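You operate a simulated robot arm through the tools that you are given. There is no shell and no other tool. Be economical: measure what you need, move in short steps, check, and stop when the job is done.

Carry out the task below with a simulated robot arm. There is one attempt and no reset: what you move stays moved.

Task
Open the bench door, fetch the grey tray from the cupboard of the packing bench and set it on the top of the grey press cabinet, then shut the door. Then close the left sliding door. The order counts.

Only the result counts: the job must be done as asked and must still hold three seconds after the hand-in. Knocking over, shifting, dropping, spilling or breaking anything else fails it.

Robot
A 7-joint arm with a vacuum gripper on a trunk, on a base that drives. Base frame: it is fixed to the floor where the robot stands at the start and does not move with it; the origin is under the middle of the robot, x ahead of it, y to its left, z up. Lengths are in mm, angles in rad, forces in N, time in s.
Its first joint turns from -2.601 to 2.601 rad. Places, roughly: bench door [800, 100, 300]; grey tray (13x10x3 cm) [800, 200, 100]; left sliding door [-4800, 2100, 1400]; top of the grey press cabinet [3200, -2100, 1100]. Payload 1.06 kg.
Tool frame: the origin (TCP) lies in the middle of the cups' lips, and z points out of the cups. The gripper has 1 cup of 24 mm across, covering 24 by 24 mm (tool x, y); the bellows give 8 mm. With the vacuum on, a cup seals on a smooth face that it is pressed against (1 to 4 N); it does not hold porous or soft things. The pull reaches 23 N.
Orientation is that of the tool frame in the base frame, as a unit quaternion [w, x, y, z]. With the cups facing straight down, the tool's x points along the base's -x, its y along +y and its z along -z.

Tools
- The arm moves only by the tool step_arm. Its argument "motion" is a list of rows, each a list of 7 numbers: the vacuum: 1 switches it on, 0 off, then the shift along the base's x, y, z in mm, then the turn, a rotation vector about the base's x, y, z in rad. In form: [[vacuum, dx, dy, dz, wx, wy, wz], ...]. A call has 1 to 20 rows; each row is the pose to reach, as a shift and turn from the pose commanded when the call began. A row lasts 0.2 s, in which the tool goes at most 50 mm and 0.15 rad; a call with a longer step from one row to the next is refused whole, and so is a gripper value outside its range. A pose out of reach is approached as far as the arm can. The call stops where the force on the tool passes 40 N (or 10 N more than at its start, if that is more) or the arm is blocked; 0.2 s more then pass. The pull builds up within a second once a cup has sealed. Time passes only in rows, and 0.2 s behind the last, so rows that repeat a pose give it time. It gives the time, the measured TCP pose, the force on the tool (base axes) and the pull of the vacuum at its end, in the units of the frame above (readings bear some noise), with the torque about the TCP (base axes, N m) and any sound that the robot's microphone picked up.
- Cameras (640 x 400 px; columns grow to the right, rows downward): "scene" is now at [35, 156.6, 1210.9]; the picture's right is [-0.18, -0.98, 0.00], its down [-0.69, 0.13, -0.72] and it looks along [0.70, -0.13, -0.70] (base axes); focal length 254 px, centre (320, 200). "wrist" rides on the gripper at [78, 19, -96] in the tool frame; the picture's right is [-0.24, 0.97, 0.00], its down [-0.71, -0.17, -0.69] and it looks along [-0.67, -0.16, 0.73] (tool axes); focal length 243 px, centre (320, 200). There is no depth. A picture from a camera that has moved, and an enlarged one, comes with that camera's place and axes in the base frame and with its lens.
- capture(camera): a new picture of that camera. No time passes.
- lift_body(by): slides the trunk up (or, below 0, down) by that many mm; the arm and the scene camera ride with it, the base frame stays. It gives what a move gives, with no picture.
- drive_base(legs): drives the robot by 1 to 6 legs, each [ahead, turn to the left] in mm and rad, along the robot's own axes; the way and the turn of a leg run together, so that a leg with both is an arc; at most 1500 mm and 3.142 rad a leg. The arm and the cameras ride along, it lands a little off, and it stops where it bumps. It gives what a move gives.
- pan_tilt(pan, tilt): turns the head with the scene camera to pan (to the left, within 2.705 rad either way) and tilt (down, from -0.506 to 1.204), counted from straight ahead of the robot. It gives what a move gives.
- close_up(camera, box): a new picture of the part [left, top, right, bottom] of that camera's present view, enlarged. No time passes.
- job_done(): hands the job in; it is judged then, once.

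Work in short steps. Places have to be worked out from the pictures, the camera data and where the tool is seen: move nearer, look again, correct. Check each grasp and each placing, and mend what went wrong. You have 165 turns and 128 pictures in all, those below and enlarged ones among them. Switch the vacuum off and draw the arm clear of the work before you hand the job in, unless the task says otherwise; then end with one line.

The tools are called after "Call:" by a JSON object that holds its "method" and its "body". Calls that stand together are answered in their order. step_arm: Moves the arm, as the interface text tells. Its arguments: {"type":"object","properties":{"motion":{"type":"array","items":{"type":"array","items":{"type":"number"}}}},"required":["motion"]} The other tools are called the same way: lift_body (by) slides the trunk up or down; drive_base (legs) drives the base; pan_tilt (pan, tilt) turns the head that bears the scene camera; capture (camera) takes a picture; close_up (camera, box) takes an enlarged picture of a part of a camera's view; job_done () hands the job in.

At the start:

```text
clock: 0.0
eef_pos: [664.3, -138.7, 637.4]
tcp_rot: [0.0, 0.0, 1.0, 0.0]
wrist_force: [-0.1, 0.1, 0.7]
wrist_torque: [-0.01, 0.01, 0.01]
pull: 0.0
trunk travel left (down, up): [-275.0, 435.0]
robot x, y, heading: [1.2, 0.6, -0.001]
head pan, tilt: [-0.185, 0.771]
```

scene: 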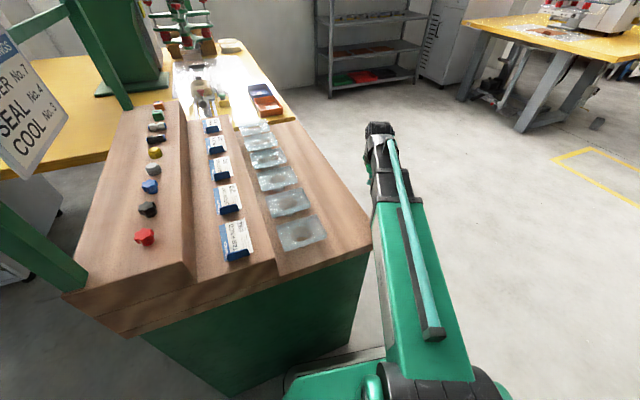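
wrist: 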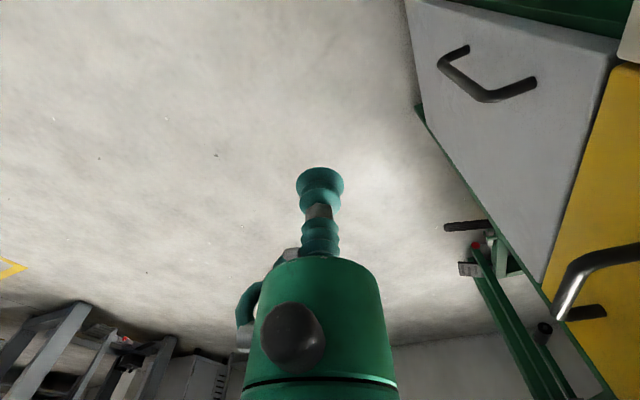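

I'll look at the bench front first; the wrist view shows a grey and a yellow door with handles. I'll tilt the head down toward the bench.

Call:
{"method": "pan_tilt", "body": {"pan": 0.1, "tilt": 1.0}}

Call:
{"method": "capture", "body": {"camera": "scene"}}

Call:
{"method": "close_up", "body": {"camera": "wrist", "box": [400, 0, 640, 400]}}

```text
clock: 0.8
eef_pos: [663.8, -137.9, 638.0]
tcp_rot: [0.0, 0.0, 1.0, 0.0]
wrist_force: [1.2, -0.1, -0.6]
wrist_torque: [0.03, 0.03, 0.0]
pull: 0.0
trunk travel left (down, up): [-275.0, 435.0]
robot x, y, heading: [1.0, 2.1, 0.004]
head pan, tilt: [0.099, 1.0]
```

```text
125 pictures are left
camera scene: at [23.8, 178.5, 1193.6], right [0.1, -1.0, 0.0], down [-0.84, -0.08, -0.54], along [0.54, 0.05, -0.84], focal length 254 px, centre (320, 200)
```

scene: 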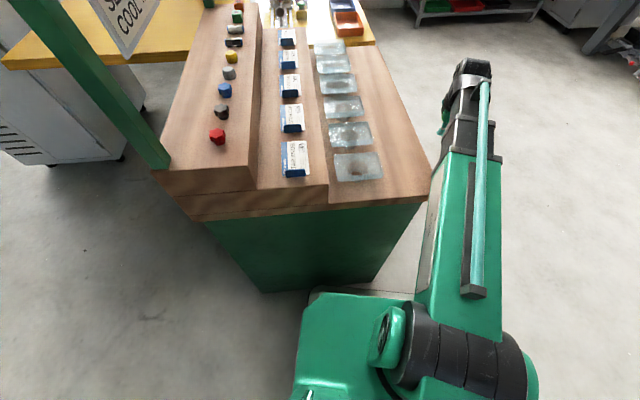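

```text
1.00 times, centred on (520, 200) of wrist (not enlarged: the box is as wide or as high as the picture)
camera zoom: at [584.8, -117.8, 732.8], right [0.24, 0.97, 0.0], down [0.71, -0.17, 0.69], along [0.67, -0.16, -0.73], focal length 243 px, centre (120, 200)
```

zoom: 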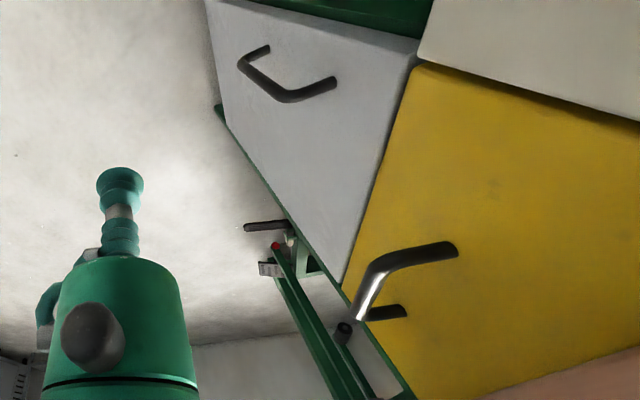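

The bench's long side with its doors faces right (-y). I'll drive to stand in front of it, about (800, -850), facing +y.

Call:
{"method": "drive_base", "body": {"legs": [[0, -0.816], [1170, 0], [0, 2.387]]}}

Call:
{"method": "pan_tilt", "body": {"pan": 0.0, "tilt": 0.7}}

Call:
{"method": "capture", "body": {"camera": "scene"}}

Call:
{"method": "capture", "body": {"camera": "wrist"}}

```text
clock: 2.9
eef_pos: [424.0, -492.4, 638.1]
tcp_rot: [0.001, 0.316, 0.949, 0.0]
wrist_force: [-0.3, 0.6, 0.0]
wrist_torque: [0.0, 0.0, 0.01]
pull: 0.1
trunk travel left (down, up): [-275.0, 435.0]
robot x, y, heading: [-29.0, 9.6, -0.493]
head pan, tilt: [0.099, 1.0]
stopped in leg 1: the robot was blocked; the commanded pose is now the measured one
```

```text
clock: 3.7
eef_pos: [425.5, -492.1, 638.3]
tcp_rot: [0.0, 0.316, 0.949, 0.001]
wrist_force: [0.5, -0.1, 0.8]
wrist_torque: [-0.01, -0.01, 0.02]
pull: 0.1
trunk travel left (down, up): [-275.0, 435.0]
robot x, y, heading: [-28.7, 7.0, -0.491]
head pan, tilt: [0.0, 0.7]
```

```text
123 pictures are left
camera scene: at [85.5, 140.0, 1216.9], right [-0.47, -0.88, 0.0], down [-0.57, 0.31, -0.76], along [0.67, -0.36, -0.64], focal length 254 px, centre (320, 200)
```

scene: 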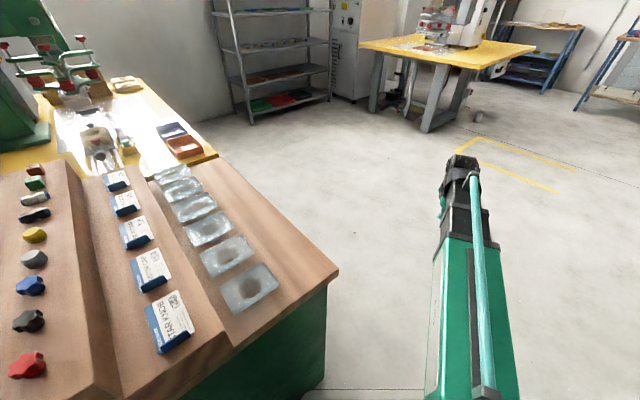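

```text
122 pictures are left
camera wrist: at [372.6, -428.6, 732.8], right [0.77, 0.64, 0.0], down [0.46, -0.56, 0.69], along [0.44, -0.53, -0.73], focal length 243 px, centre (320, 200)
```

wrist: 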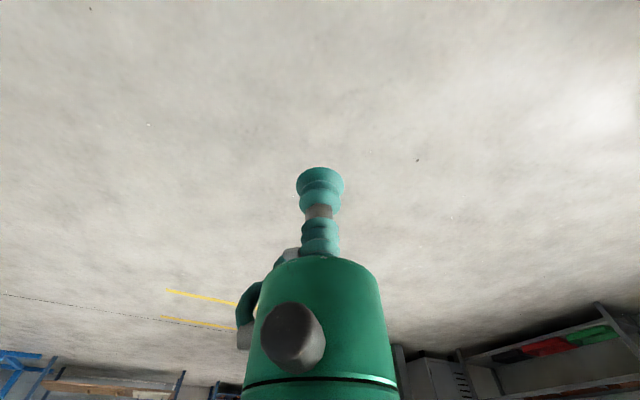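

The base bumped the bench while turning. I'll check behind before backing out.

Call:
{"method": "pan_tilt", "body": {"pan": 2.7, "tilt": 0.7}}

Call:
{"method": "capture", "body": {"camera": "scene"}}

Call:
{"method": "pan_tilt", "body": {"pan": -2.2, "tilt": 0.5}}

Call:
{"method": "capture", "body": {"camera": "scene"}}

```text
clock: 6.1
eef_pos: [424.4, -491.1, 638.7]
tcp_rot: [0.001, 0.316, 0.949, -0.001]
wrist_force: [-1.0, -0.1, 0.4]
wrist_torque: [-0.01, -0.01, 0.04]
pull: 0.0
trunk travel left (down, up): [-275.0, 435.0]
robot x, y, heading: [-30.4, 11.2, -0.496]
head pan, tilt: [2.7, 0.7]
```

```text
121 pictures are left
camera scene: at [-39.6, 248.8, 1216.9], right [0.81, 0.59, 0.0], down [0.38, -0.52, -0.76], along [-0.45, 0.62, -0.64], focal length 254 px, centre (320, 200)
```

scene: 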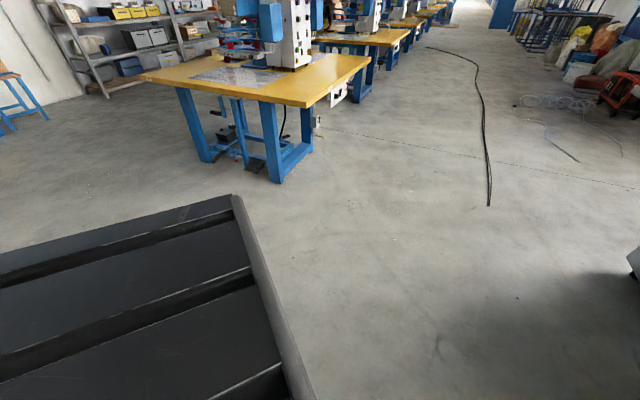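

```text
clock: 9.9
eef_pos: [424.8, -492.2, 638.4]
tcp_rot: [-0.001, 0.316, 0.949, -0.001]
wrist_force: [0.4, 0.1, -0.7]
wrist_torque: [0.0, 0.0, 0.01]
pull: 0.0
trunk travel left (down, up): [-275.0, 435.0]
robot x, y, heading: [-30.7, 11.5, -0.492]
head pan, tilt: [-2.201, 0.499]
```

```text
120 pictures are left
camera scene: at [-71.4, 141.1, 1234.7], right [-0.43, 0.9, 0.0], down [0.43, 0.21, -0.88], along [-0.79, -0.38, -0.48], focal length 254 px, centre (320, 200)
```

scene: 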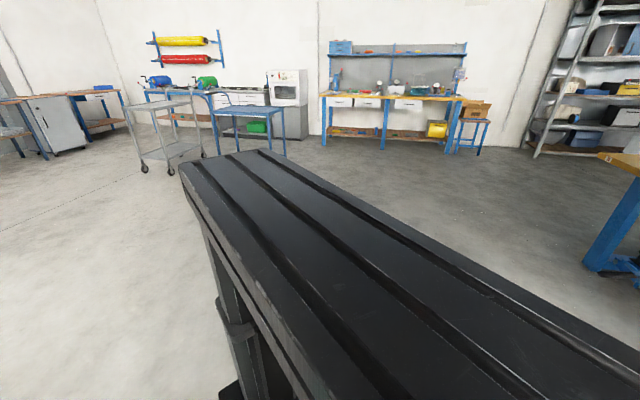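

A black slatted object lies behind me. I need to see whether it is part of the robot or a separate thing.

Call:
{"method": "pan_tilt", "body": {"pan": -2.7, "tilt": 1.1}}

Call:
{"method": "capture", "body": {"camera": "scene"}}

Call:
{"method": "pan_tilt", "body": {"pan": -1.4, "tilt": 1.0}}

Call:
{"method": "capture", "body": {"camera": "scene"}}

Call:
{"method": "pan_tilt", "body": {"pan": 1.5, "tilt": 1.1}}

Call:
{"method": "capture", "body": {"camera": "scene"}}

```text
clock: 10.9
eef_pos: [425.2, -491.0, 638.1]
tcp_rot: [0.0, 0.316, 0.949, 0.0]
wrist_force: [-0.4, -1.0, 0.9]
wrist_torque: [0.0, 0.01, -0.01]
pull: 0.0
trunk travel left (down, up): [-275.0, 435.0]
robot x, y, heading: [-31.1, 9.5, -0.499]
head pan, tilt: [-2.7, 1.1]
```

```text
119 pictures are left
camera scene: at [-52.4, 183.7, 1187.0], right [0.05, 1.0, 0.0], down [0.89, -0.05, -0.45], along [-0.45, 0.02, -0.89], focal length 254 px, centre (320, 200)
```

scene: 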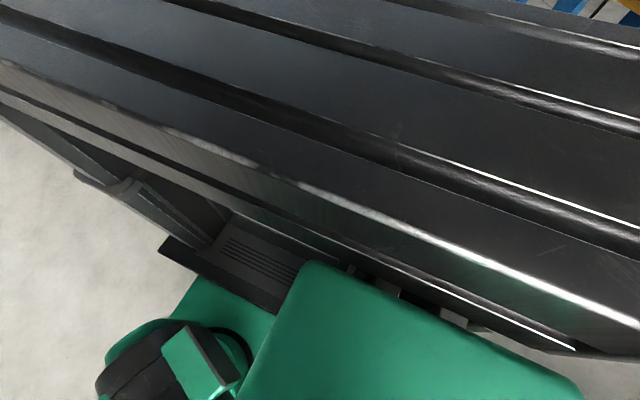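

```text
clock: 12.4
eef_pos: [425.7, -492.1, 638.0]
tcp_rot: [0.001, 0.316, 0.949, 0.0]
wrist_force: [-0.5, -0.4, -0.9]
wrist_torque: [0.01, -0.03, -0.01]
pull: 0.1
trunk travel left (down, up): [-275.0, 435.0]
robot x, y, heading: [-33.4, 8.3, -0.494]
head pan, tilt: [-1.4, 1.0]
```

```text
118 pictures are left
camera scene: at [-11.5, 114.3, 1193.6], right [-0.95, 0.32, 0.0], down [0.27, 0.8, -0.54], along [-0.17, -0.51, -0.84], focal length 254 px, centre (320, 200)
```

scene: 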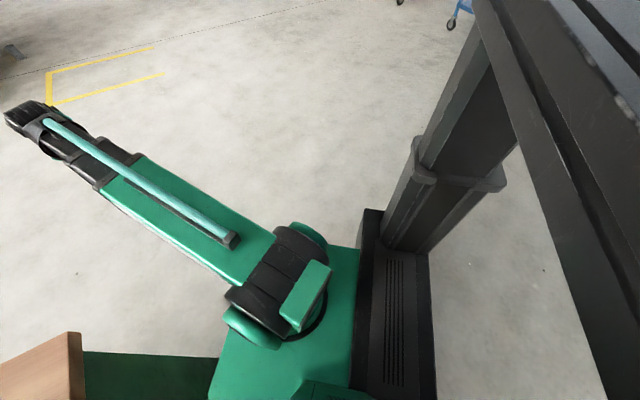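

```text
clock: 14.9
eef_pos: [425.4, -491.6, 638.4]
tcp_rot: [0.0, 0.316, 0.949, 0.0]
wrist_force: [-0.3, 0.8, 0.4]
wrist_torque: [-0.01, 0.02, 0.01]
pull: 0.1
trunk travel left (down, up): [-275.0, 435.0]
robot x, y, heading: [-29.2, 14.6, -0.499]
head pan, tilt: [1.499, 1.1]
```

```text
117 pictures are left
camera scene: at [44.7, 233.6, 1187.0], right [0.84, -0.54, 0.0], down [-0.48, -0.75, -0.45], along [0.24, 0.38, -0.89], focal length 254 px, centre (320, 200)
```

scene: 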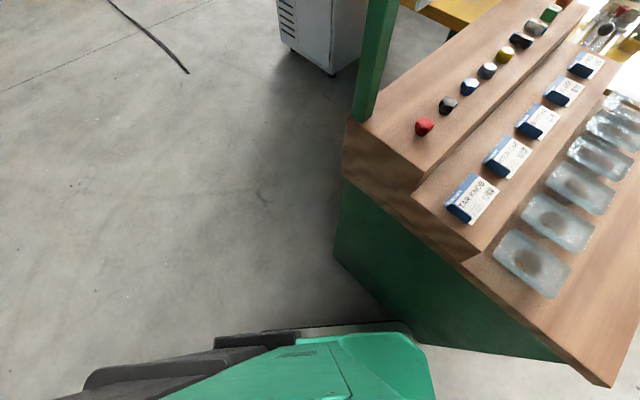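

I'll turn back to the safe starting heading and see whether the black structure moves with me.

Call:
{"method": "drive_base", "body": {"legs": [[0, 0.4]]}}

Call:
{"method": "pan_tilt", "body": {"pan": -2.7, "tilt": 1.1}}

Call:
{"method": "capture", "body": {"camera": "scene"}}

Call:
{"method": "pan_tilt", "body": {"pan": -1.4, "tilt": 0.8}}

Call:
{"method": "capture", "body": {"camera": "scene"}}

```text
clock: 16.5
eef_pos: [582.4, -279.0, 638.6]
tcp_rot: [0.0, 0.123, 0.992, 0.001]
wrist_force: [0.3, 0.4, 0.3]
wrist_torque: [-0.04, 0.03, -0.04]
pull: 0.0
trunk travel left (down, up): [-275.0, 435.0]
robot x, y, heading: [-28.8, 4.6, -0.096]
head pan, tilt: [1.499, 1.1]
```

```text
clock: 19.9
eef_pos: [583.1, -278.7, 638.0]
tcp_rot: [0.0, 0.124, 0.992, 0.0]
wrist_force: [-0.7, 0.0, -0.7]
wrist_torque: [-0.02, 0.0, 0.0]
pull: 0.2
trunk travel left (down, up): [-275.0, 435.0]
robot x, y, heading: [-26.3, 7.5, -0.103]
head pan, tilt: [-2.7, 1.1]
```

```text
116 pictures are left
camera scene: at [-117.6, 161.9, 1186.9], right [-0.33, 0.94, 0.0], down [0.84, 0.3, -0.45], along [-0.43, -0.15, -0.89], focal length 254 px, centre (320, 200)
```

scene: 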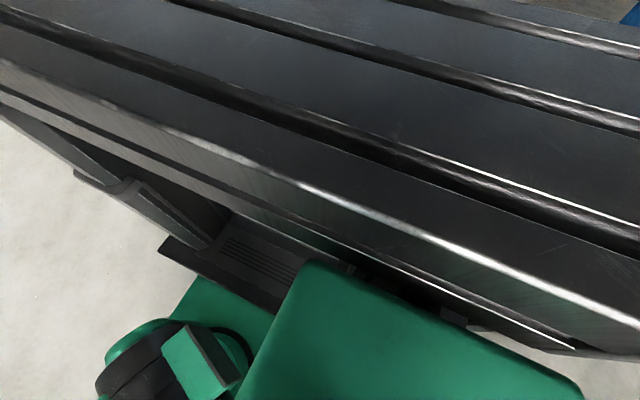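

```text
clock: 21.4
eef_pos: [581.6, -279.0, 638.7]
tcp_rot: [0.0, 0.124, 0.992, 0.0]
wrist_force: [1.3, 0.2, 0.9]
wrist_torque: [0.04, -0.05, 0.0]
pull: 0.1
trunk travel left (down, up): [-275.0, 435.0]
robot x, y, heading: [-29.4, 8.8, -0.1]
head pan, tilt: [-1.4, 0.799]
```

```text
115 pictures are left
camera scene: at [-52.5, 102.6, 1208.7], right [-1.0, -0.07, 0.0], down [-0.05, 0.72, -0.7], along [0.05, -0.7, -0.72], focal length 254 px, centre (320, 200)
```

scene: 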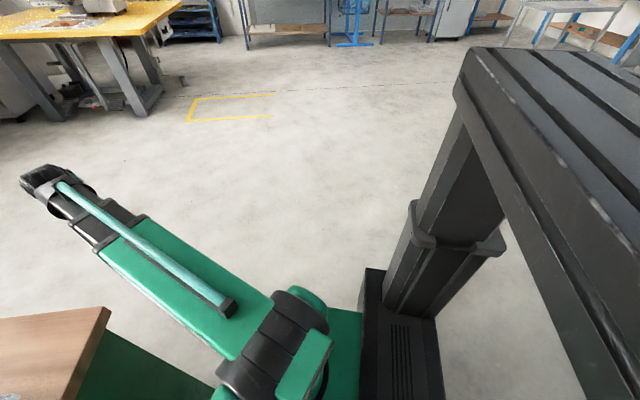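

The black gantry is part of the robot. Room behind is free, so I'll back up, swing round the bench corner and face its long side.

Call:
{"method": "drive_base", "body": {"legs": [[-400, 0], [0, -0.95], [1100, 0], [0, 0.95]]}}

```text
clock: 34.0
eef_pos: [734.3, -1208.9, 637.1]
tcp_rot: [0.0, 0.128, 0.992, 0.0]
wrist_force: [-1.1, -1.4, -0.4]
wrist_torque: [-0.02, -0.02, -0.03]
pull: 0.0
trunk travel left (down, up): [-275.0, 435.0]
robot x, y, heading: [124.6, -915.7, -0.104]
head pan, tilt: [-1.4, 0.799]
```

Now forward and turn to face the bench.

Call:
{"method": "drive_base", "body": {"legs": [[700, 0.1], [0, 1.57]]}}

Call:
{"method": "pan_tilt", "body": {"pan": 0.0, "tilt": 0.8}}

Call:
{"method": "capture", "body": {"camera": "scene"}}

Call:
{"method": "capture", "body": {"camera": "wrist"}}

```text
clock: 41.6
eef_pos: [1083.1, -340.4, 637.7]
tcp_rot: [-0.001, -0.632, 0.775, 0.0]
wrist_force: [-0.4, -1.1, 0.1]
wrist_torque: [0.0, 0.0, 0.0]
pull: 0.1
trunk travel left (down, up): [-275.0, 435.0]
robot x, y, heading: [822.2, -967.2, 1.516]
head pan, tilt: [-1.4, 0.799]
```

```text
clock: 43.1
eef_pos: [1083.4, -340.3, 638.6]
tcp_rot: [0.0, -0.632, 0.775, 0.0]
wrist_force: [0.2, 0.1, -0.6]
wrist_torque: [-0.02, 0.02, 0.0]
pull: 0.1
trunk travel left (down, up): [-275.0, 435.0]
robot x, y, heading: [823.3, -962.5, 1.513]
head pan, tilt: [0.0, 0.799]
```

```text
114 pictures are left
camera scene: at [655.3, -917.6, 1208.7], right [1.0, -0.06, 0.0], down [-0.04, -0.72, -0.7], along [0.04, 0.7, -0.72], focal length 254 px, centre (320, 200)
```

scene: 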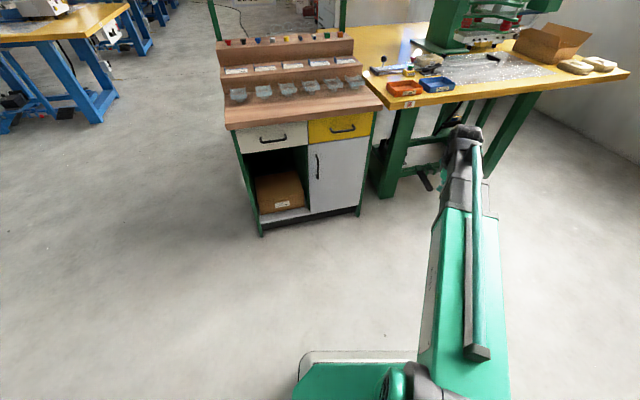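

```text
113 pictures are left
camera wrist: at [1046.9, -411.4, 732.8], right [-0.9, 0.43, 0.0], down [0.31, 0.66, 0.69], along [0.29, 0.62, -0.73], focal length 243 px, centre (320, 200)
```

wrist: 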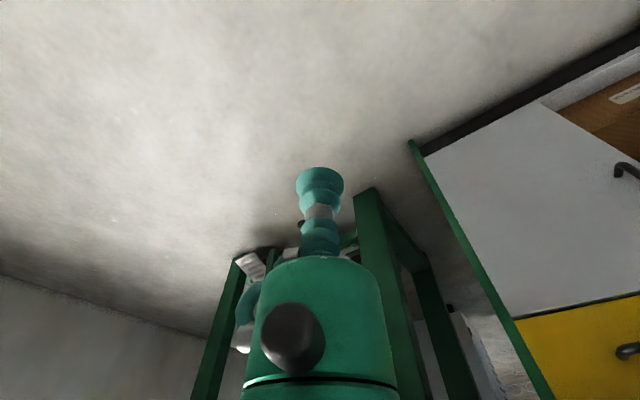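

Call:
{"method": "close_up", "body": {"camera": "scene", "box": [210, 80, 400, 250]}}

```text
2.35 times, centred on (305, 165) of scene
camera zoom: at [655.3, -917.6, 1208.7], right [1.0, -0.06, 0.0], down [-0.04, -0.72, -0.7], along [0.04, 0.7, -0.72], focal length 598 px, centre (355, 282)
```

zoom: 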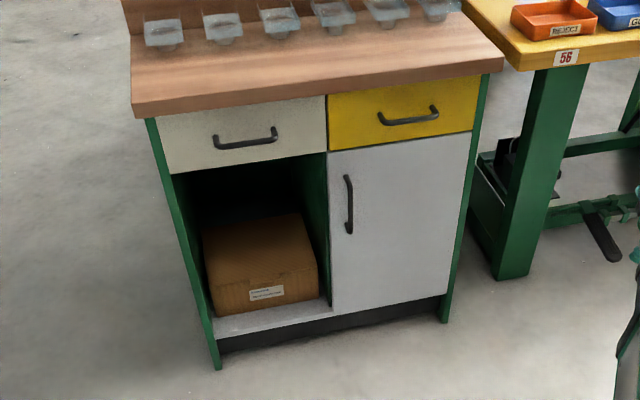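

Bench front runs at about 0.2 rad: the grey door spans from about (660, 39) to (943, 96), z 120–580, hinged at right with the handle at left. I'll retract the arm, drive closer and turn the tool horizontal.

Call:
{"method": "step_arm", "body": {"motion": [[0, 0, -50, 0, 0, 0, 0], [0, -10, -100, 0, 0, 0, 0], [0, -20, -150, 0, 0, 0, 0], [0, -30, -200, 0, 0, 0, 0]]}}

Call:
{"method": "drive_base", "body": {"legs": [[0, 0.4], [280, 0], [0, -0.3]]}}

Call:
{"method": "lift_body", "body": {"by": -200}}

Call:
{"method": "capture", "body": {"camera": "scene"}}

```text
refused: row 2 steps farther than a row can; nothing moved
```

```text
clock: 47.2
eef_pos: [932.6, -57.5, 638.2]
tcp_rot: [0.0, -0.667, 0.745, 0.0]
wrist_force: [0.4, -0.4, -0.2]
wrist_torque: [0.02, -0.04, 0.04]
pull: 0.1
trunk travel left (down, up): [-275.0, 435.0]
robot x, y, heading: [731.0, -704.4, 1.608]
head pan, tilt: [0.0, 0.799]
```

```text
clock: 49.4
eef_pos: [933.0, -58.0, 437.2]
tcp_rot: [0.0, -0.666, 0.746, 0.0]
wrist_force: [0.1, -0.7, -0.7]
wrist_torque: [0.0, -0.02, -0.01]
pull: 0.0
trunk travel left (down, up): [-75.0, 635.0]
robot x, y, heading: [733.2, -701.0, 1.606]
head pan, tilt: [0.0, 0.799]
```

```text
111 pictures are left
camera scene: at [560.6, -673.1, 1008.7], right [1.0, 0.04, 0.0], down [0.03, -0.72, -0.7], along [-0.03, 0.7, -0.72], focal length 254 px, centre (320, 200)
```

scene: 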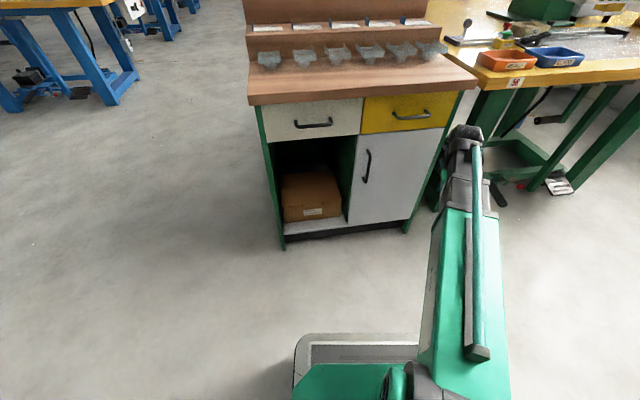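

I'll retract to about (760, -230) while yawing the tool so it is square with the door.

Call:
{"method": "step_arm", "body": {"motion": [[0, -29, -29, 0, 0, 0, 0.05], [0, -58, -58, 0, 0, 0, 0.1], [0, -87, -87, 0, 0, 0, 0.15], [0, -116, -116, 0, 0, 0, 0.2], [0, -145, -145, 0, 0, 0, 0.25], [0, -173, -172, 0, 0, 0, 0.31]]}}

Call:
{"method": "step_arm", "body": {"motion": [[0, 0, 0, 0, 0.137, 0.027, 0], [0, 0, 0, 0, 0.275, 0.055, 0], [0, 0, 0, 0, 0.412, 0.082, 0], [0, 0, 0, 0, 0.549, 0.109, 0], [0, 0, 0, 0, 0.687, 0.137, 0], [0, 0, 0, 0, 0.824, 0.164, 0], [0, 0, 0, 0, 0.961, 0.191, 0], [0, 0, 0, 0, 1.099, 0.218, 0], [0, 0, 0, 0, 1.236, 0.246, 0], [0, 0, 0, 0, 1.373, 0.273, 0], [0, 0, 0, 0, 1.541, 0.306, 0]]}}

Call:
{"method": "capture", "body": {"camera": "scene"}}

Call:
{"method": "capture", "body": {"camera": "wrist"}}

```text
clock: 50.8
eef_pos: [765.4, -171.4, 446.8]
tcp_rot: [0.001, 0.774, -0.633, 0.001]
wrist_force: [0.6, -0.1, 0.3]
wrist_torque: [-0.03, -0.01, 0.02]
pull: 0.1
out of reach, approached as far as the arm can: row 5, 6
trunk travel left (down, up): [-75.0, 635.0]
robot x, y, heading: [730.9, -704.7, 1.607]
head pan, tilt: [0.0, 0.799]
```

```text
refused: row 11 steps farther than a row can; nothing moved
```

```text
110 pictures are left
camera scene: at [560.7, -673.1, 1008.7], right [1.0, 0.04, 0.0], down [0.03, -0.72, -0.7], along [-0.03, 0.7, -0.72], focal length 254 px, centre (320, 200)
```

scene: 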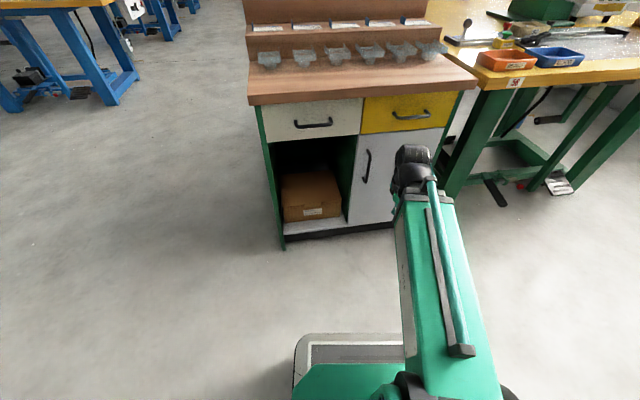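

```text
109 pictures are left
camera wrist: at [760.6, -250.3, 541.4], right [-1.0, 0.04, 0.0], down [0.03, 0.73, 0.68], along [0.03, 0.68, -0.73], focal length 243 px, centre (320, 200)
```

wrist: 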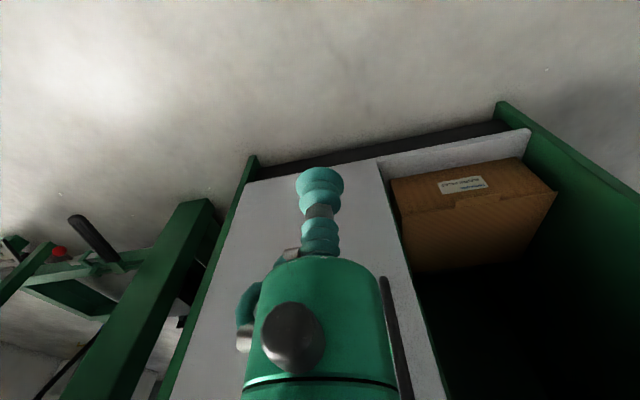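

Radius is near the inner reach limit with the tool down. Now pitch the tool up to horizontal in steps.

Call:
{"method": "step_arm", "body": {"motion": [[0, 0, 0, 0, 0.137, 0.027, 0], [0, 0, 0, 0, 0.275, 0.055, 0], [0, 0, 0, 0, 0.412, 0.082, 0], [0, 0, 0, 0, 0.549, 0.109, 0], [0, 0, 0, 0, 0.687, 0.137, 0], [0, 0, 0, 0, 0.824, 0.164, 0], [0, 0, 0, 0, 0.961, 0.191, 0], [0, 0, 0, 0, 1.099, 0.218, 0], [0, 0, 0, 0, 1.236, 0.246, 0], [0, 0, 0, 0, 1.373, 0.273, 0], [0, 0, 0, 0, 1.5, 0.298, 0], [0, 0, 0, 0, 1.541, 0.306, 0]]}}

Call:
{"method": "capture", "body": {"camera": "scene"}}

Call:
{"method": "capture", "body": {"camera": "wrist"}}

```text
clock: 53.4
eef_pos: [800.3, -39.1, 367.8]
tcp_rot: [-0.451, 0.547, -0.448, -0.545]
wrist_force: [-0.5, -0.2, -0.3]
wrist_torque: [0.02, -0.01, 0.01]
pull: 0.0
out of reach, approached as far as the arm can: row 1, 2, 3, 4, 5, 6, 7, 8, 9, 10, 11, 12
trunk travel left (down, up): [-75.0, 635.0]
robot x, y, heading: [733.4, -706.5, 1.604]
head pan, tilt: [0.0, 0.799]
```

```text
108 pictures are left
camera scene: at [560.6, -673.1, 1008.7], right [1.0, 0.04, 0.0], down [0.03, -0.72, -0.7], along [-0.03, 0.7, -0.72], focal length 254 px, centre (320, 200)
```

scene: 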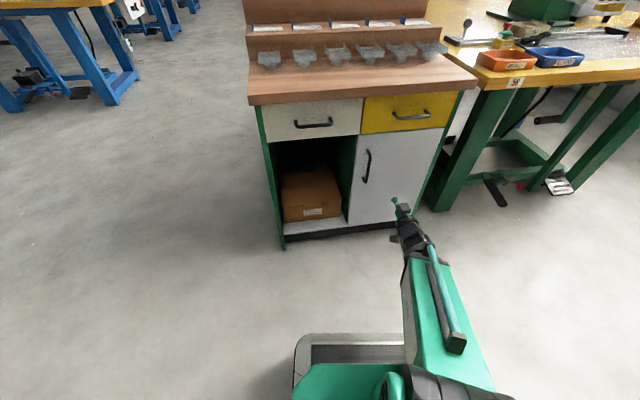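

```text
107 pictures are left
camera wrist: at [799.2, -135.0, 287.8], right [-0.95, -0.19, 0.23], down [0.3, -0.64, 0.71], along [0.01, 0.74, 0.67], focal length 243 px, centre (320, 200)
```

wrist: 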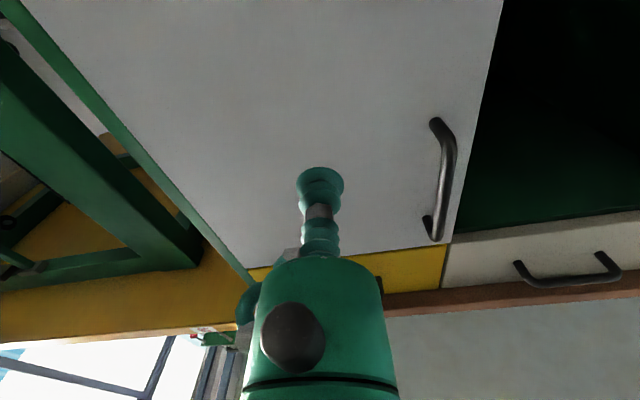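

The horizontal tool works from about 660 mm out, so I'll back the base 150 mm to have room for pulling the door open.

Call:
{"method": "drive_base", "body": {"legs": [[-150, 0]]}}

Call:
{"method": "step_arm", "body": {"motion": [[0, -24, 20, -20, 0, 0, 0], [0, -48, 48, -45, 0, 0, 0], [0, -72, 76, -70, 0, 0, 0], [0, -86, 104, -88, 0, 0, 0], [0, -86, 139, -88, 0, 0, 0]]}}

Call:
{"method": "capture", "body": {"camera": "wrist"}}

Call:
{"method": "capture", "body": {"camera": "scene"}}

```text
clock: 54.8
eef_pos: [805.9, -189.0, 368.0]
tcp_rot: [-0.45, 0.548, -0.447, -0.546]
wrist_force: [-1.0, -0.5, -0.2]
wrist_torque: [0.0, -0.01, 0.01]
pull: 0.1
trunk travel left (down, up): [-75.0, 635.0]
robot x, y, heading: [738.0, -853.2, 1.611]
head pan, tilt: [0.0, 0.799]
```

```text
clock: 56.0
eef_pos: [719.2, -48.2, 278.7]
tcp_rot: [-0.45, 0.547, -0.447, -0.546]
wrist_force: [0.3, 0.5, 0.3]
wrist_torque: [0.01, -0.02, -0.01]
pull: 0.0
trunk travel left (down, up): [-75.0, 635.0]
robot x, y, heading: [736.5, -857.3, 1.601]
head pan, tilt: [0.0, 0.799]
```

```text
106 pictures are left
camera wrist: at [719.0, -144.3, 199.9], right [-0.95, -0.19, 0.23], down [0.3, -0.64, 0.71], along [0.01, 0.74, 0.67], focal length 243 px, centre (320, 200)
```

wrist: 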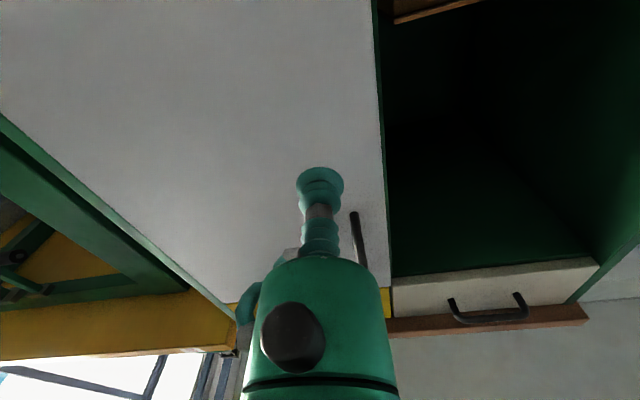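

```text
105 pictures are left
camera scene: at [566.1, -823.9, 1008.7], right [1.0, 0.04, 0.0], down [0.03, -0.72, -0.7], along [-0.03, 0.7, -0.72], focal length 254 px, centre (320, 200)
```

scene: 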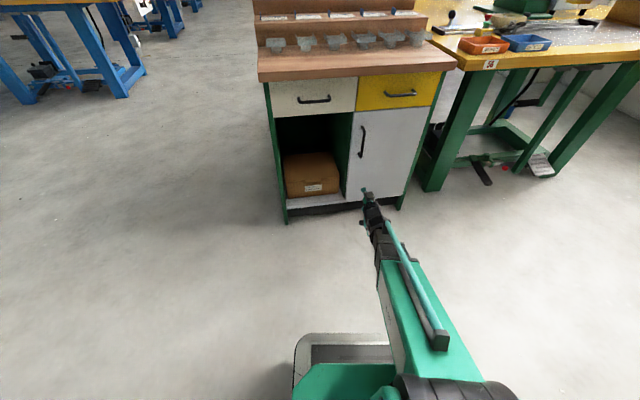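

About 100 mm to the door face. Advance along the normal with vacuum on, in small steps at the end.

Call:
{"method": "step_arm", "body": {"motion": [[1, -8, 39, 0, 0, 0, 0], [1, -13, 64, 0, 0, 0, 0], [1, -15, 74, 0, 0, 0, 0], [1, -17, 84, 0, 0, 0, 0]]}}

```text
clock: 57.0
eef_pos: [704.2, 34.2, 280.3]
tcp_rot: [-0.45, 0.547, -0.448, -0.546]
wrist_force: [0.6, 0.4, -0.2]
wrist_torque: [0.02, -0.04, 0.02]
pull: 0.1
trunk travel left (down, up): [-75.0, 635.0]
robot x, y, heading: [738.6, -855.4, 1.608]
head pan, tilt: [0.0, 0.799]
```

Call:
{"method": "step_arm", "body": {"motion": [[1, -0.8, 4, 0, 0, 0, 0], [1, -1.6, 8, 0, 0, 0, 0], [1, -2, 10, 0, 0, 0, 0], [1, -2.4, 12, 0, 0, 0, 0]]}}

```text
clock: 58.0
eef_pos: [701.7, 43.9, 279.9]
tcp_rot: [-0.451, 0.547, -0.448, -0.545]
wrist_force: [12.7, -17.4, 3.1]
wrist_torque: [0.03, -0.14, 0.16]
pull: 22.6
trunk travel left (down, up): [-75.0, 635.0]
robot x, y, heading: [740.1, -858.7, 1.607]
head pan, tilt: [0.0, 0.799]
```

Sealed with full pull. Now pull the door open gently along an arc about the hinge near (945, 92).

Call:
{"method": "step_arm", "body": {"motion": [[1, 1, -4, 0, 0, 0, 0.01], [1, 1.5, -7, 0, 0, 0, 0.025], [1, 2.7, -12, 0, 0, 0, 0.05], [1, 4.3, -18, 0, 0, 0, 0.075], [1, 6, -24, 0, 0, 0, 0.1]]}}

```text
clock: 59.2
eef_pos: [704.8, 20.5, 279.6]
tcp_rot: [-0.422, 0.569, -0.419, -0.568]
wrist_force: [1.5, -0.2, 1.0]
wrist_torque: [-0.05, 0.01, -0.01]
pull: 23.2
trunk travel left (down, up): [-75.0, 635.0]
robot x, y, heading: [736.9, -858.4, 1.606]
head pan, tilt: [0.0, 0.799]
```

The door follows with low force. Continue the arc.

Call:
{"method": "step_arm", "body": {"motion": [[1, 3.9, -11.8, 0, 0, 0, 0.05], [1, 8.4, -23.3, 0, 0, 0, 0.1], [1, 13.4, -34.6, 0, 0, 0, 0.15], [1, 19, -45.7, 0, 0, 0, 0.2], [1, 25.2, -56.4, 0, 0, 0, 0.25], [1, 31.9, -66.8, 0, 0, 0, 0.3], [1, 39.1, -76.9, 0, 0, 0, 0.35], [1, 46.7, -86.6, 0, 0, 0, 0.4]]}}

Call:
{"method": "capture", "body": {"camera": "scene"}}

```text
clock: 61.0
eef_pos: [752.2, -65.9, 278.9]
tcp_rot: [-0.301, 0.641, -0.298, -0.64]
wrist_force: [-6.4, -4.3, -0.4]
wrist_torque: [0.0, 0.01, -0.21]
pull: 22.8
trunk travel left (down, up): [-75.0, 635.0]
robot x, y, heading: [737.2, -854.0, 1.607]
head pan, tilt: [0.0, 0.799]
```

```text
104 pictures are left
camera scene: at [566.1, -823.8, 1008.7], right [1.0, 0.04, 0.0], down [0.03, -0.72, -0.7], along [-0.03, 0.7, -0.72], focal length 254 px, centre (320, 200)
```

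scene: 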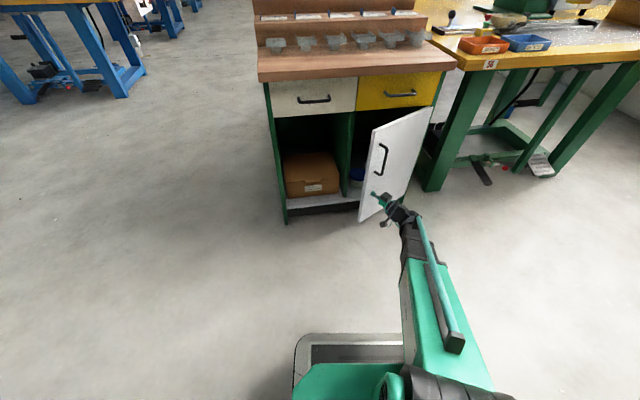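

The door is ~29° open, with a slight lateral load. Continue to ~45°, easing the radius outward a few mm.

Call:
{"method": "step_arm", "body": {"motion": [[1, 6.5, -11, 0, 0, 0, 0.05], [1, 15, -20, 0, 0, 0, 0.1], [1, 24, -28.8, 0, 0, 0, 0.15], [1, 33.4, -37, 0, 0, 0, 0.2], [1, 43.4, -44.6, 0, 0, 0, 0.25], [1, 53.8, -52, 0, 0, 0, 0.3]]}}

Call:
{"method": "capture", "body": {"camera": "scene"}}

```text
clock: 62.4
eef_pos: [806.4, -118.2, 278.9]
tcp_rot: [-0.202, 0.678, -0.2, -0.678]
wrist_force: [-3.9, -8.1, -3.9]
wrist_torque: [-0.03, 0.0, -0.2]
pull: 23.4
trunk travel left (down, up): [-75.0, 635.0]
robot x, y, heading: [738.4, -853.7, 1.605]
head pan, tilt: [0.0, 0.799]
```

```text
103 pictures are left
camera scene: at [566.1, -823.9, 1008.6], right [1.0, 0.04, 0.0], down [0.03, -0.72, -0.7], along [-0.03, 0.7, -0.72], focal length 254 px, centre (320, 200)
```

scene: 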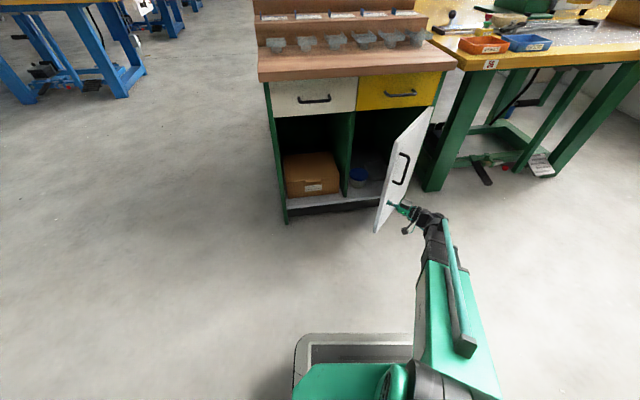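

Works fine; continue the arc further in the same fashion.

Call:
{"method": "step_arm", "body": {"motion": [[1, 10, -8, 0, 0, 0, 0.05], [1, 20, -15, 0, 0, 0, 0.1], [1, 31, -20.5, 0, 0, 0, 0.15], [1, 42.5, -26, 0, 0, 0, 0.2], [1, 54, -30.3, 0, 0, 0, 0.25], [1, 66, -34.3, 0, 0, 0, 0.3], [1, 78, -37.3, 0, 0, 0, 0.35], [1, 90.6, -40, 0, 0, 0, 0.4]]}}

Call:
{"method": "capture", "body": {"camera": "scene"}}

```text
clock: 64.2
eef_pos: [897.7, -158.7, 279.3]
tcp_rot: [0.064, -0.704, 0.059, 0.705]
wrist_force: [-1.6, -1.5, 3.2]
wrist_torque: [0.12, -0.01, -0.1]
pull: 22.9
trunk travel left (down, up): [-75.0, 635.0]
robot x, y, heading: [738.1, -852.9, 1.613]
head pan, tilt: [0.0, 0.799]
```

```text
102 pictures are left
camera scene: at [566.1, -824.1, 1008.7], right [1.0, 0.04, 0.0], down [0.03, -0.72, -0.7], along [-0.03, 0.7, -0.72], focal length 254 px, centre (320, 200)
```

scene: 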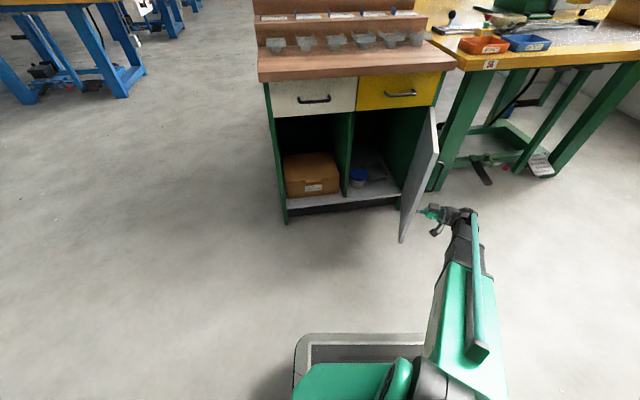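

Continue to just past 90°.

Call:
{"method": "step_arm", "body": {"motion": [[1, 12, -2, 0, 0, 0, 0.05], [1, 24.5, -3.1, 0, 0, 0, 0.1], [1, 37, -3.6, 0, 0, 0, 0.15], [1, 49.3, -3.7, 0, 0, 0, 0.2], [1, 61.5, -3, 0, 0, 0, 0.25], [1, 74, -1.9, 0, 0, 0, 0.3], [1, 86, 0, 0, 0, 0, 0.35], [1, 98.4, 2.4, 0, 0, 0, 0.4]]}}

Call:
{"method": "capture", "body": {"camera": "scene"}}

```text
clock: 66.0
eef_pos: [922.4, -158.0, 279.1]
tcp_rot: [-0.024, 0.709, -0.02, -0.705]
wrist_force: [-0.1, -10.1, 2.9]
wrist_torque: [0.03, -0.02, -0.24]
pull: 23.4
out of reach, approached as far as the arm can: row 3, 4, 5, 6, 7, 8
trunk travel left (down, up): [-75.0, 635.0]
robot x, y, heading: [736.9, -851.5, 1.611]
head pan, tilt: [0.0, 0.799]
```

```text
101 pictures are left
camera scene: at [566.1, -824.1, 1008.7], right [1.0, 0.04, 0.0], down [0.03, -0.72, -0.7], along [-0.03, 0.7, -0.72], focal length 254 px, centre (320, 200)
```

scene: 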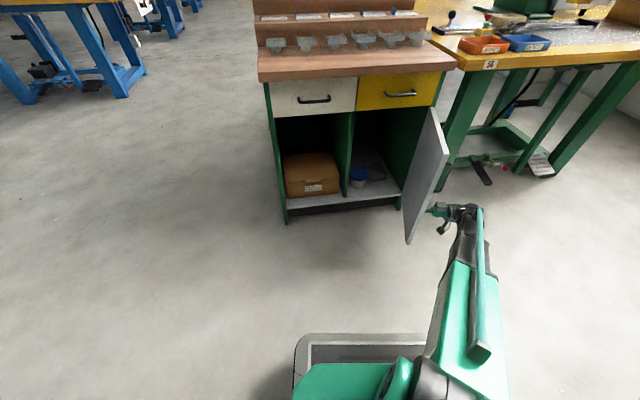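

The wrist limit is reached at ~75° open. I'll release, and back the cup off in +x.

Call:
{"method": "step_arm", "body": {"motion": [[0, 0, 0, 0, 0, 0, 0], [0, 0, 0, 0, 0, 0, 0], [0, 15, 0, 0, 0, 0, 0], [0, 40, -10, 0, 0, 0, 0]]}}

Call:
{"method": "capture", "body": {"camera": "wrist"}}

```text
clock: 67.0
eef_pos: [944.5, -158.0, 275.7]
tcp_rot: [-0.031, 0.713, -0.028, -0.7]
wrist_force: [-0.1, -0.9, -0.6]
wrist_torque: [-0.01, -0.01, 0.01]
pull: 0.0
out of reach, approached as far as the arm can: row 3, 4
trunk travel left (down, up): [-75.0, 635.0]
robot x, y, heading: [738.5, -855.0, 1.608]
head pan, tilt: [0.0, 0.799]
```

```text
100 pictures are left
camera wrist: at [1038.8, -183.3, 198.0], right [-0.09, -0.97, 0.23], down [0.69, 0.11, 0.72], along [-0.72, 0.22, 0.66], focal length 243 px, centre (320, 200)
```

wrist: 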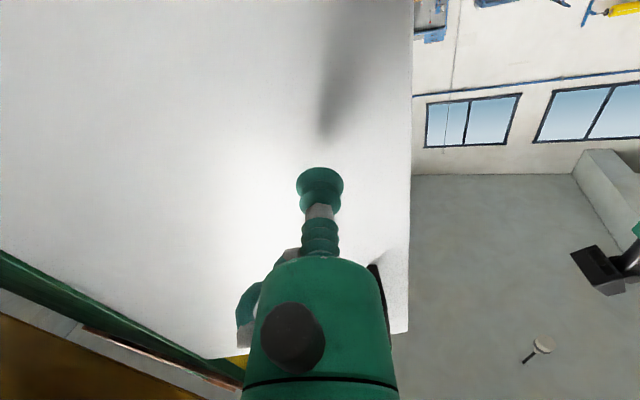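

Released cleanly. I'll back the base away from the door before reorienting.

Call:
{"method": "drive_base", "body": {"legs": [[-300, 0]]}}

Call:
{"method": "step_arm", "body": {"motion": [[0, 0, 0, 20, 0, 0, -0.15], [0, 0, 0, 40, 0, 0, -0.3], [0, -10, 0, 60, 0, 0, -0.45], [0, -20, 0, 90, 0, 0, -0.6], [0, -30, 0, 120, 0, 0, -0.75], [0, -40, 0, 150, 0, 0, -0.9], [0, -60, 0, 150, 0, 0, -1.05], [0, -80, 0, 150, 0, 0, -1.2], [0, -100, 0, 150, 0, 0, -1.35], [0, -120, 0, 150, 0, 0, -1.5]]}}

Call:
{"method": "capture", "body": {"camera": "scene"}}

```text
clock: 69.0
eef_pos: [957.3, -459.8, 275.4]
tcp_rot: [-0.031, 0.712, -0.028, -0.701]
wrist_force: [-0.1, -0.5, -0.2]
wrist_torque: [-0.01, -0.02, 0.0]
pull: 0.1
trunk travel left (down, up): [-75.0, 635.0]
robot x, y, heading: [749.7, -1156.6, 1.601]
head pan, tilt: [0.0, 0.799]
```

```text
clock: 71.2
eef_pos: [838.7, -458.8, 423.1]
tcp_rot: [0.501, -0.502, 0.507, 0.49]
wrist_force: [-0.2, 0.4, 0.3]
wrist_torque: [0.0, -0.02, 0.02]
pull: 0.2
out of reach, approached as far as the arm can: row 10
trunk travel left (down, up): [-75.0, 635.0]
robot x, y, heading: [745.9, -1155.8, 1.606]
head pan, tilt: [0.0, 0.799]
```

```text
99 pictures are left
camera scene: at [576.8, -1124.8, 1008.7], right [1.0, 0.03, 0.0], down [0.02, -0.72, -0.7], along [-0.02, 0.7, -0.72], focal length 254 px, centre (320, 200)
```

scene: 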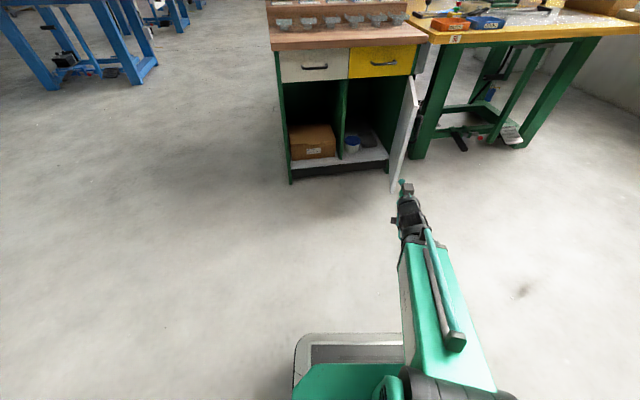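

Door holds its position. Look closely at the cupboard contents.

Call:
{"method": "close_up", "body": {"camera": "scene", "box": [330, 70, 430, 200]}}

Call:
{"method": "capture", "body": {"camera": "wrist"}}

```text
3.08 times, centred on (380, 135) of scene
camera zoom: at [576.8, -1124.8, 1008.7], right [1.0, 0.03, 0.0], down [0.02, -0.72, -0.7], along [-0.02, 0.7, -0.72], focal length 782 px, centre (135, 400)
```

zoom: 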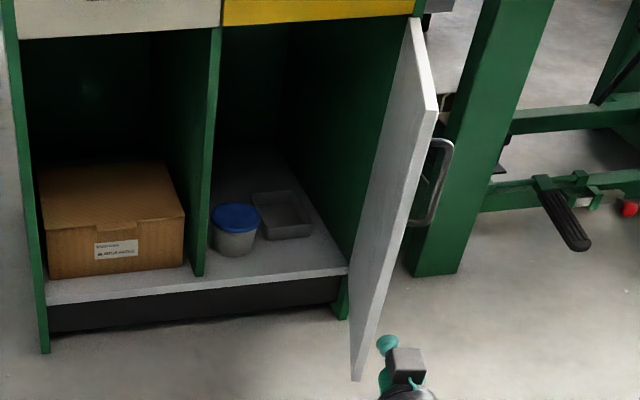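

```text
97 pictures are left
camera wrist: at [816.8, -553.9, 346.4], right [-0.97, 0.02, 0.23], down [0.16, -0.68, 0.72], along [0.17, 0.74, 0.65], focal length 243 px, centre (320, 200)
```

wrist: 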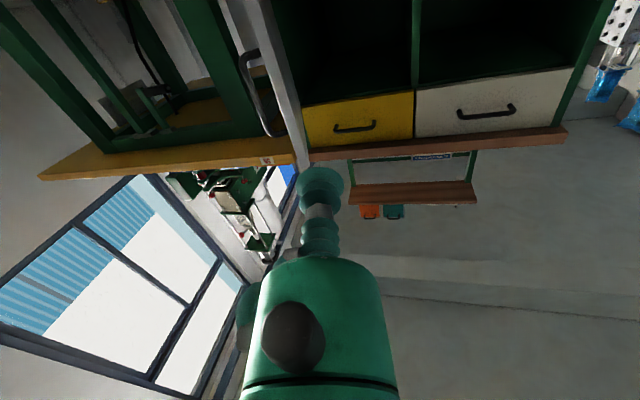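

The tray is an open one near (833, 260) on the shelf at z≈120, a blue-lidded pot close to its left. I'll test the arm's shape with the tool down at low height in free floor space in front of the bench.

Call:
{"method": "step_arm", "body": {"motion": [[0, -8, 0, 0, -0.145, 0, 0], [0, -16, 10, 0, -0.29, 0, 0], [0, -24, 30, 0, -0.435, 0, 0], [0, -32, 50, 0, -0.58, 0, 0], [0, -40, 70, 0, -0.725, 0, 0], [0, -48, 90, 0, -0.87, 0, 0], [0, -56, 120, 0, -1.015, 0, 0], [0, -64, 150, 0, -1.16, 0, 0], [0, -72, 180, 0, -1.305, 0, 0], [0, -80, 210, 0, -1.45, 0, 0], [0, -80, 240, 0, -1.571, 0, 0]]}}

Call:
{"method": "lift_body", "body": {"by": -70}}

Call:
{"method": "step_arm", "body": {"motion": [[0, 0, 0, -45, 0, 0, 0.05], [0, 0, 0, -90, 0, 0, 0.1], [0, 0, 0, -135, 0, 0, 0.15], [0, 0, 0, -180, 0, 0, 0.2], [0, 0, 0, -220, 0, 0, 0.2]]}}

Call:
{"method": "capture", "body": {"camera": "scene"}}

Call:
{"method": "capture", "body": {"camera": "wrist"}}

```text
clock: 73.6
eef_pos: [757.9, -215.4, 426.4]
tcp_rot: [0.001, 0.708, -0.706, 0.011]
wrist_force: [0.3, 0.0, 0.3]
wrist_torque: [0.01, 0.01, 0.02]
pull: 0.1
out of reach, approached as far as the arm can: row 1, 3
trunk travel left (down, up): [-75.0, 635.0]
robot x, y, heading: [748.9, -1157.2, 1.606]
head pan, tilt: [0.0, 0.799]
```

```text
clock: 74.7
eef_pos: [757.6, -215.7, 356.0]
tcp_rot: [0.0, 0.709, -0.705, 0.012]
wrist_force: [-0.5, -0.3, -0.1]
wrist_torque: [-0.02, 0.02, -0.01]
pull: 0.0
trunk travel left (down, up): [-5.0, 705.0]
robot x, y, heading: [750.4, -1158.9, 1.604]
head pan, tilt: [0.0, 0.799]
```

```text
clock: 75.9
eef_pos: [757.4, -215.9, 135.3]
tcp_rot: [0.0, 0.776, -0.63, 0.011]
wrist_force: [-0.6, 0.6, 0.5]
wrist_torque: [-0.02, 0.0, 0.0]
pull: 0.1
trunk travel left (down, up): [-5.0, 705.0]
robot x, y, heading: [748.9, -1157.1, 1.606]
head pan, tilt: [0.0, 0.799]
```

```text
96 pictures are left
camera scene: at [576.7, -1124.9, 938.8], right [1.0, 0.03, 0.0], down [0.02, -0.72, -0.7], along [-0.02, 0.7, -0.72], focal length 254 px, centre (320, 200)
```

scene: 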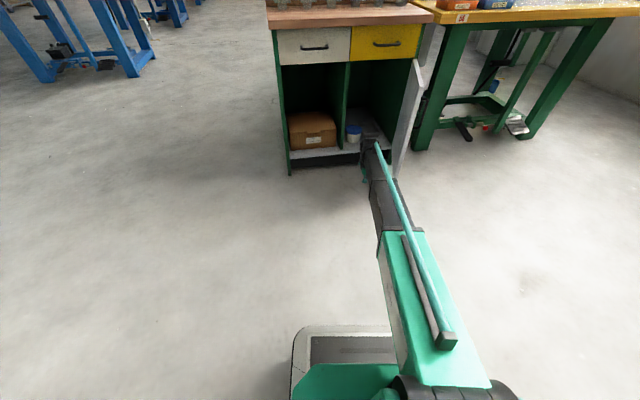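

```text
95 pictures are left
camera wrist: at [752.2, -293.9, 230.6], right [-1.0, 0.03, -0.02], down [0.01, 0.74, 0.68], along [0.04, 0.68, -0.74], focal length 243 px, centre (320, 200)
```

wrist: 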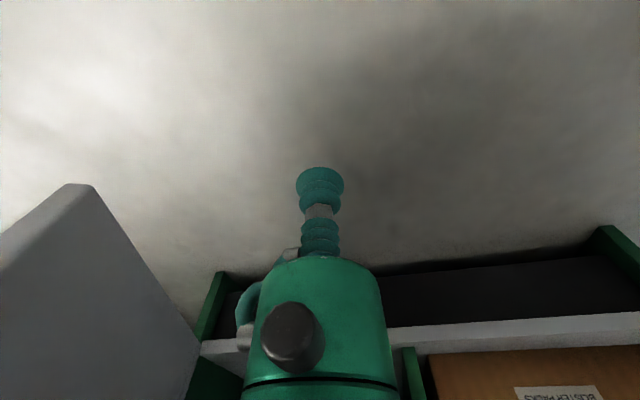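

Forearm is nearly flat and the wrist top is only ~215 mm above the cup, so a vertical pick inside works. Raise to z≈250, retract, then drive closer.

Call:
{"method": "step_arm", "body": {"motion": [[0, 0, 0, 40, 0, 0, 0], [0, 0, 0, 80, 0, 0, 0], [0, 0, 0, 120, 0, 0, 0], [0, 0, -45, 120, 0, 0, 0], [0, 5, -90, 120, 0, 0, 0], [0, 10, -135, 120, 0, 0, 0], [0, 15, -180, 120, 0, 0, 0], [0, 20, -220, 120, 0, 0, 0]]}}

Call:
{"method": "drive_base", "body": {"legs": [[0, -0.06], [440, 0]]}}

Call:
{"method": "capture", "body": {"camera": "scene"}}

Call:
{"method": "capture", "body": {"camera": "wrist"}}

```text
clock: 77.7
eef_pos: [778.6, -434.5, 257.8]
tcp_rot: [-0.001, 0.776, -0.631, 0.011]
wrist_force: [0.8, 0.5, 0.2]
wrist_torque: [0.02, -0.01, 0.0]
pull: 0.0
trunk travel left (down, up): [-5.0, 705.0]
robot x, y, heading: [749.9, -1157.1, 1.602]
head pan, tilt: [0.0, 0.799]
```

```text
clock: 80.8
eef_pos: [836.7, 1.9, 259.1]
tcp_rot: [-0.001, 0.755, -0.656, 0.011]
wrist_force: [-0.3, -0.1, -0.9]
wrist_torque: [0.02, -0.01, -0.02]
pull: 0.1
trunk travel left (down, up): [-5.0, 705.0]
robot x, y, heading: [762.1, -715.0, 1.537]
head pan, tilt: [0.0, 0.799]
```

```text
94 pictures are left
camera scene: at [591.7, -675.2, 938.7], right [1.0, -0.03, 0.0], down [-0.02, -0.72, -0.7], along [0.02, 0.7, -0.72], focal length 254 px, centre (320, 200)
```

scene: 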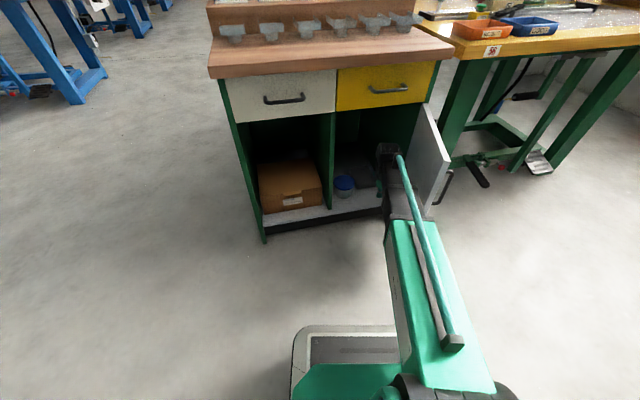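

```text
93 pictures are left
camera wrist: at [827.1, -76.3, 353.2], right [-1.0, 0.1, -0.02], down [0.06, 0.73, 0.68], along [0.08, 0.67, -0.74], focal length 243 px, centre (320, 200)
```

wrist: 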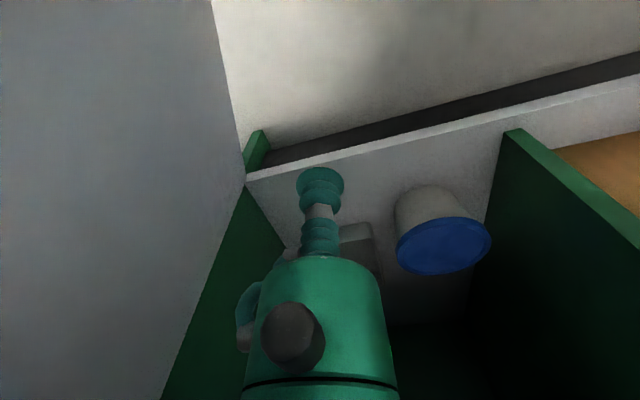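

I'll take close-ups of the tray from both cameras to localize it better.

Call:
{"method": "close_up", "body": {"camera": "scene", "box": [320, 110, 440, 225]}}

Call:
{"method": "close_up", "body": {"camera": "wrist", "box": [220, 120, 520, 320]}}

```text
3.48 times, centred on (380, 168) of scene
camera zoom: at [591.7, -675.2, 938.7], right [1.0, -0.03, 0.0], down [-0.02, -0.72, -0.7], along [0.02, 0.7, -0.72], focal length 884 px, centre (111, 313)
```

zoom: 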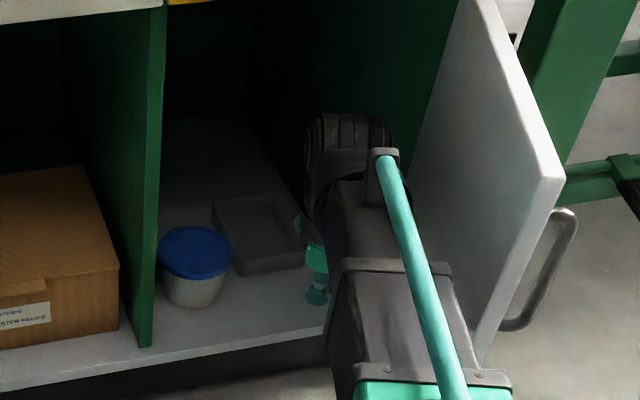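

```text
2.00 times, centred on (370, 220) of wrist
camera zoom: at [827.1, -76.3, 353.2], right [-1.0, 0.1, -0.02], down [0.06, 0.73, 0.68], along [0.08, 0.67, -0.74], focal length 485 px, centre (220, 160)
```

zoom: 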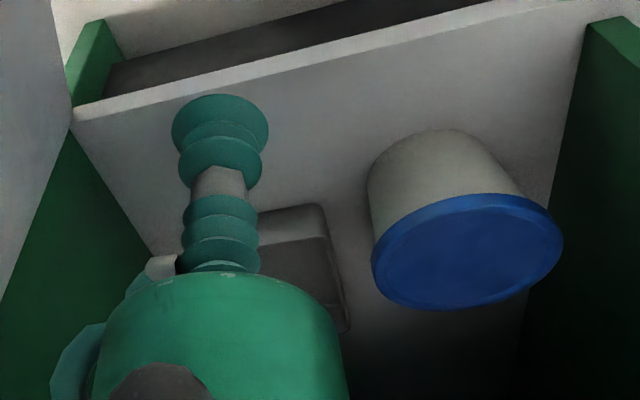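

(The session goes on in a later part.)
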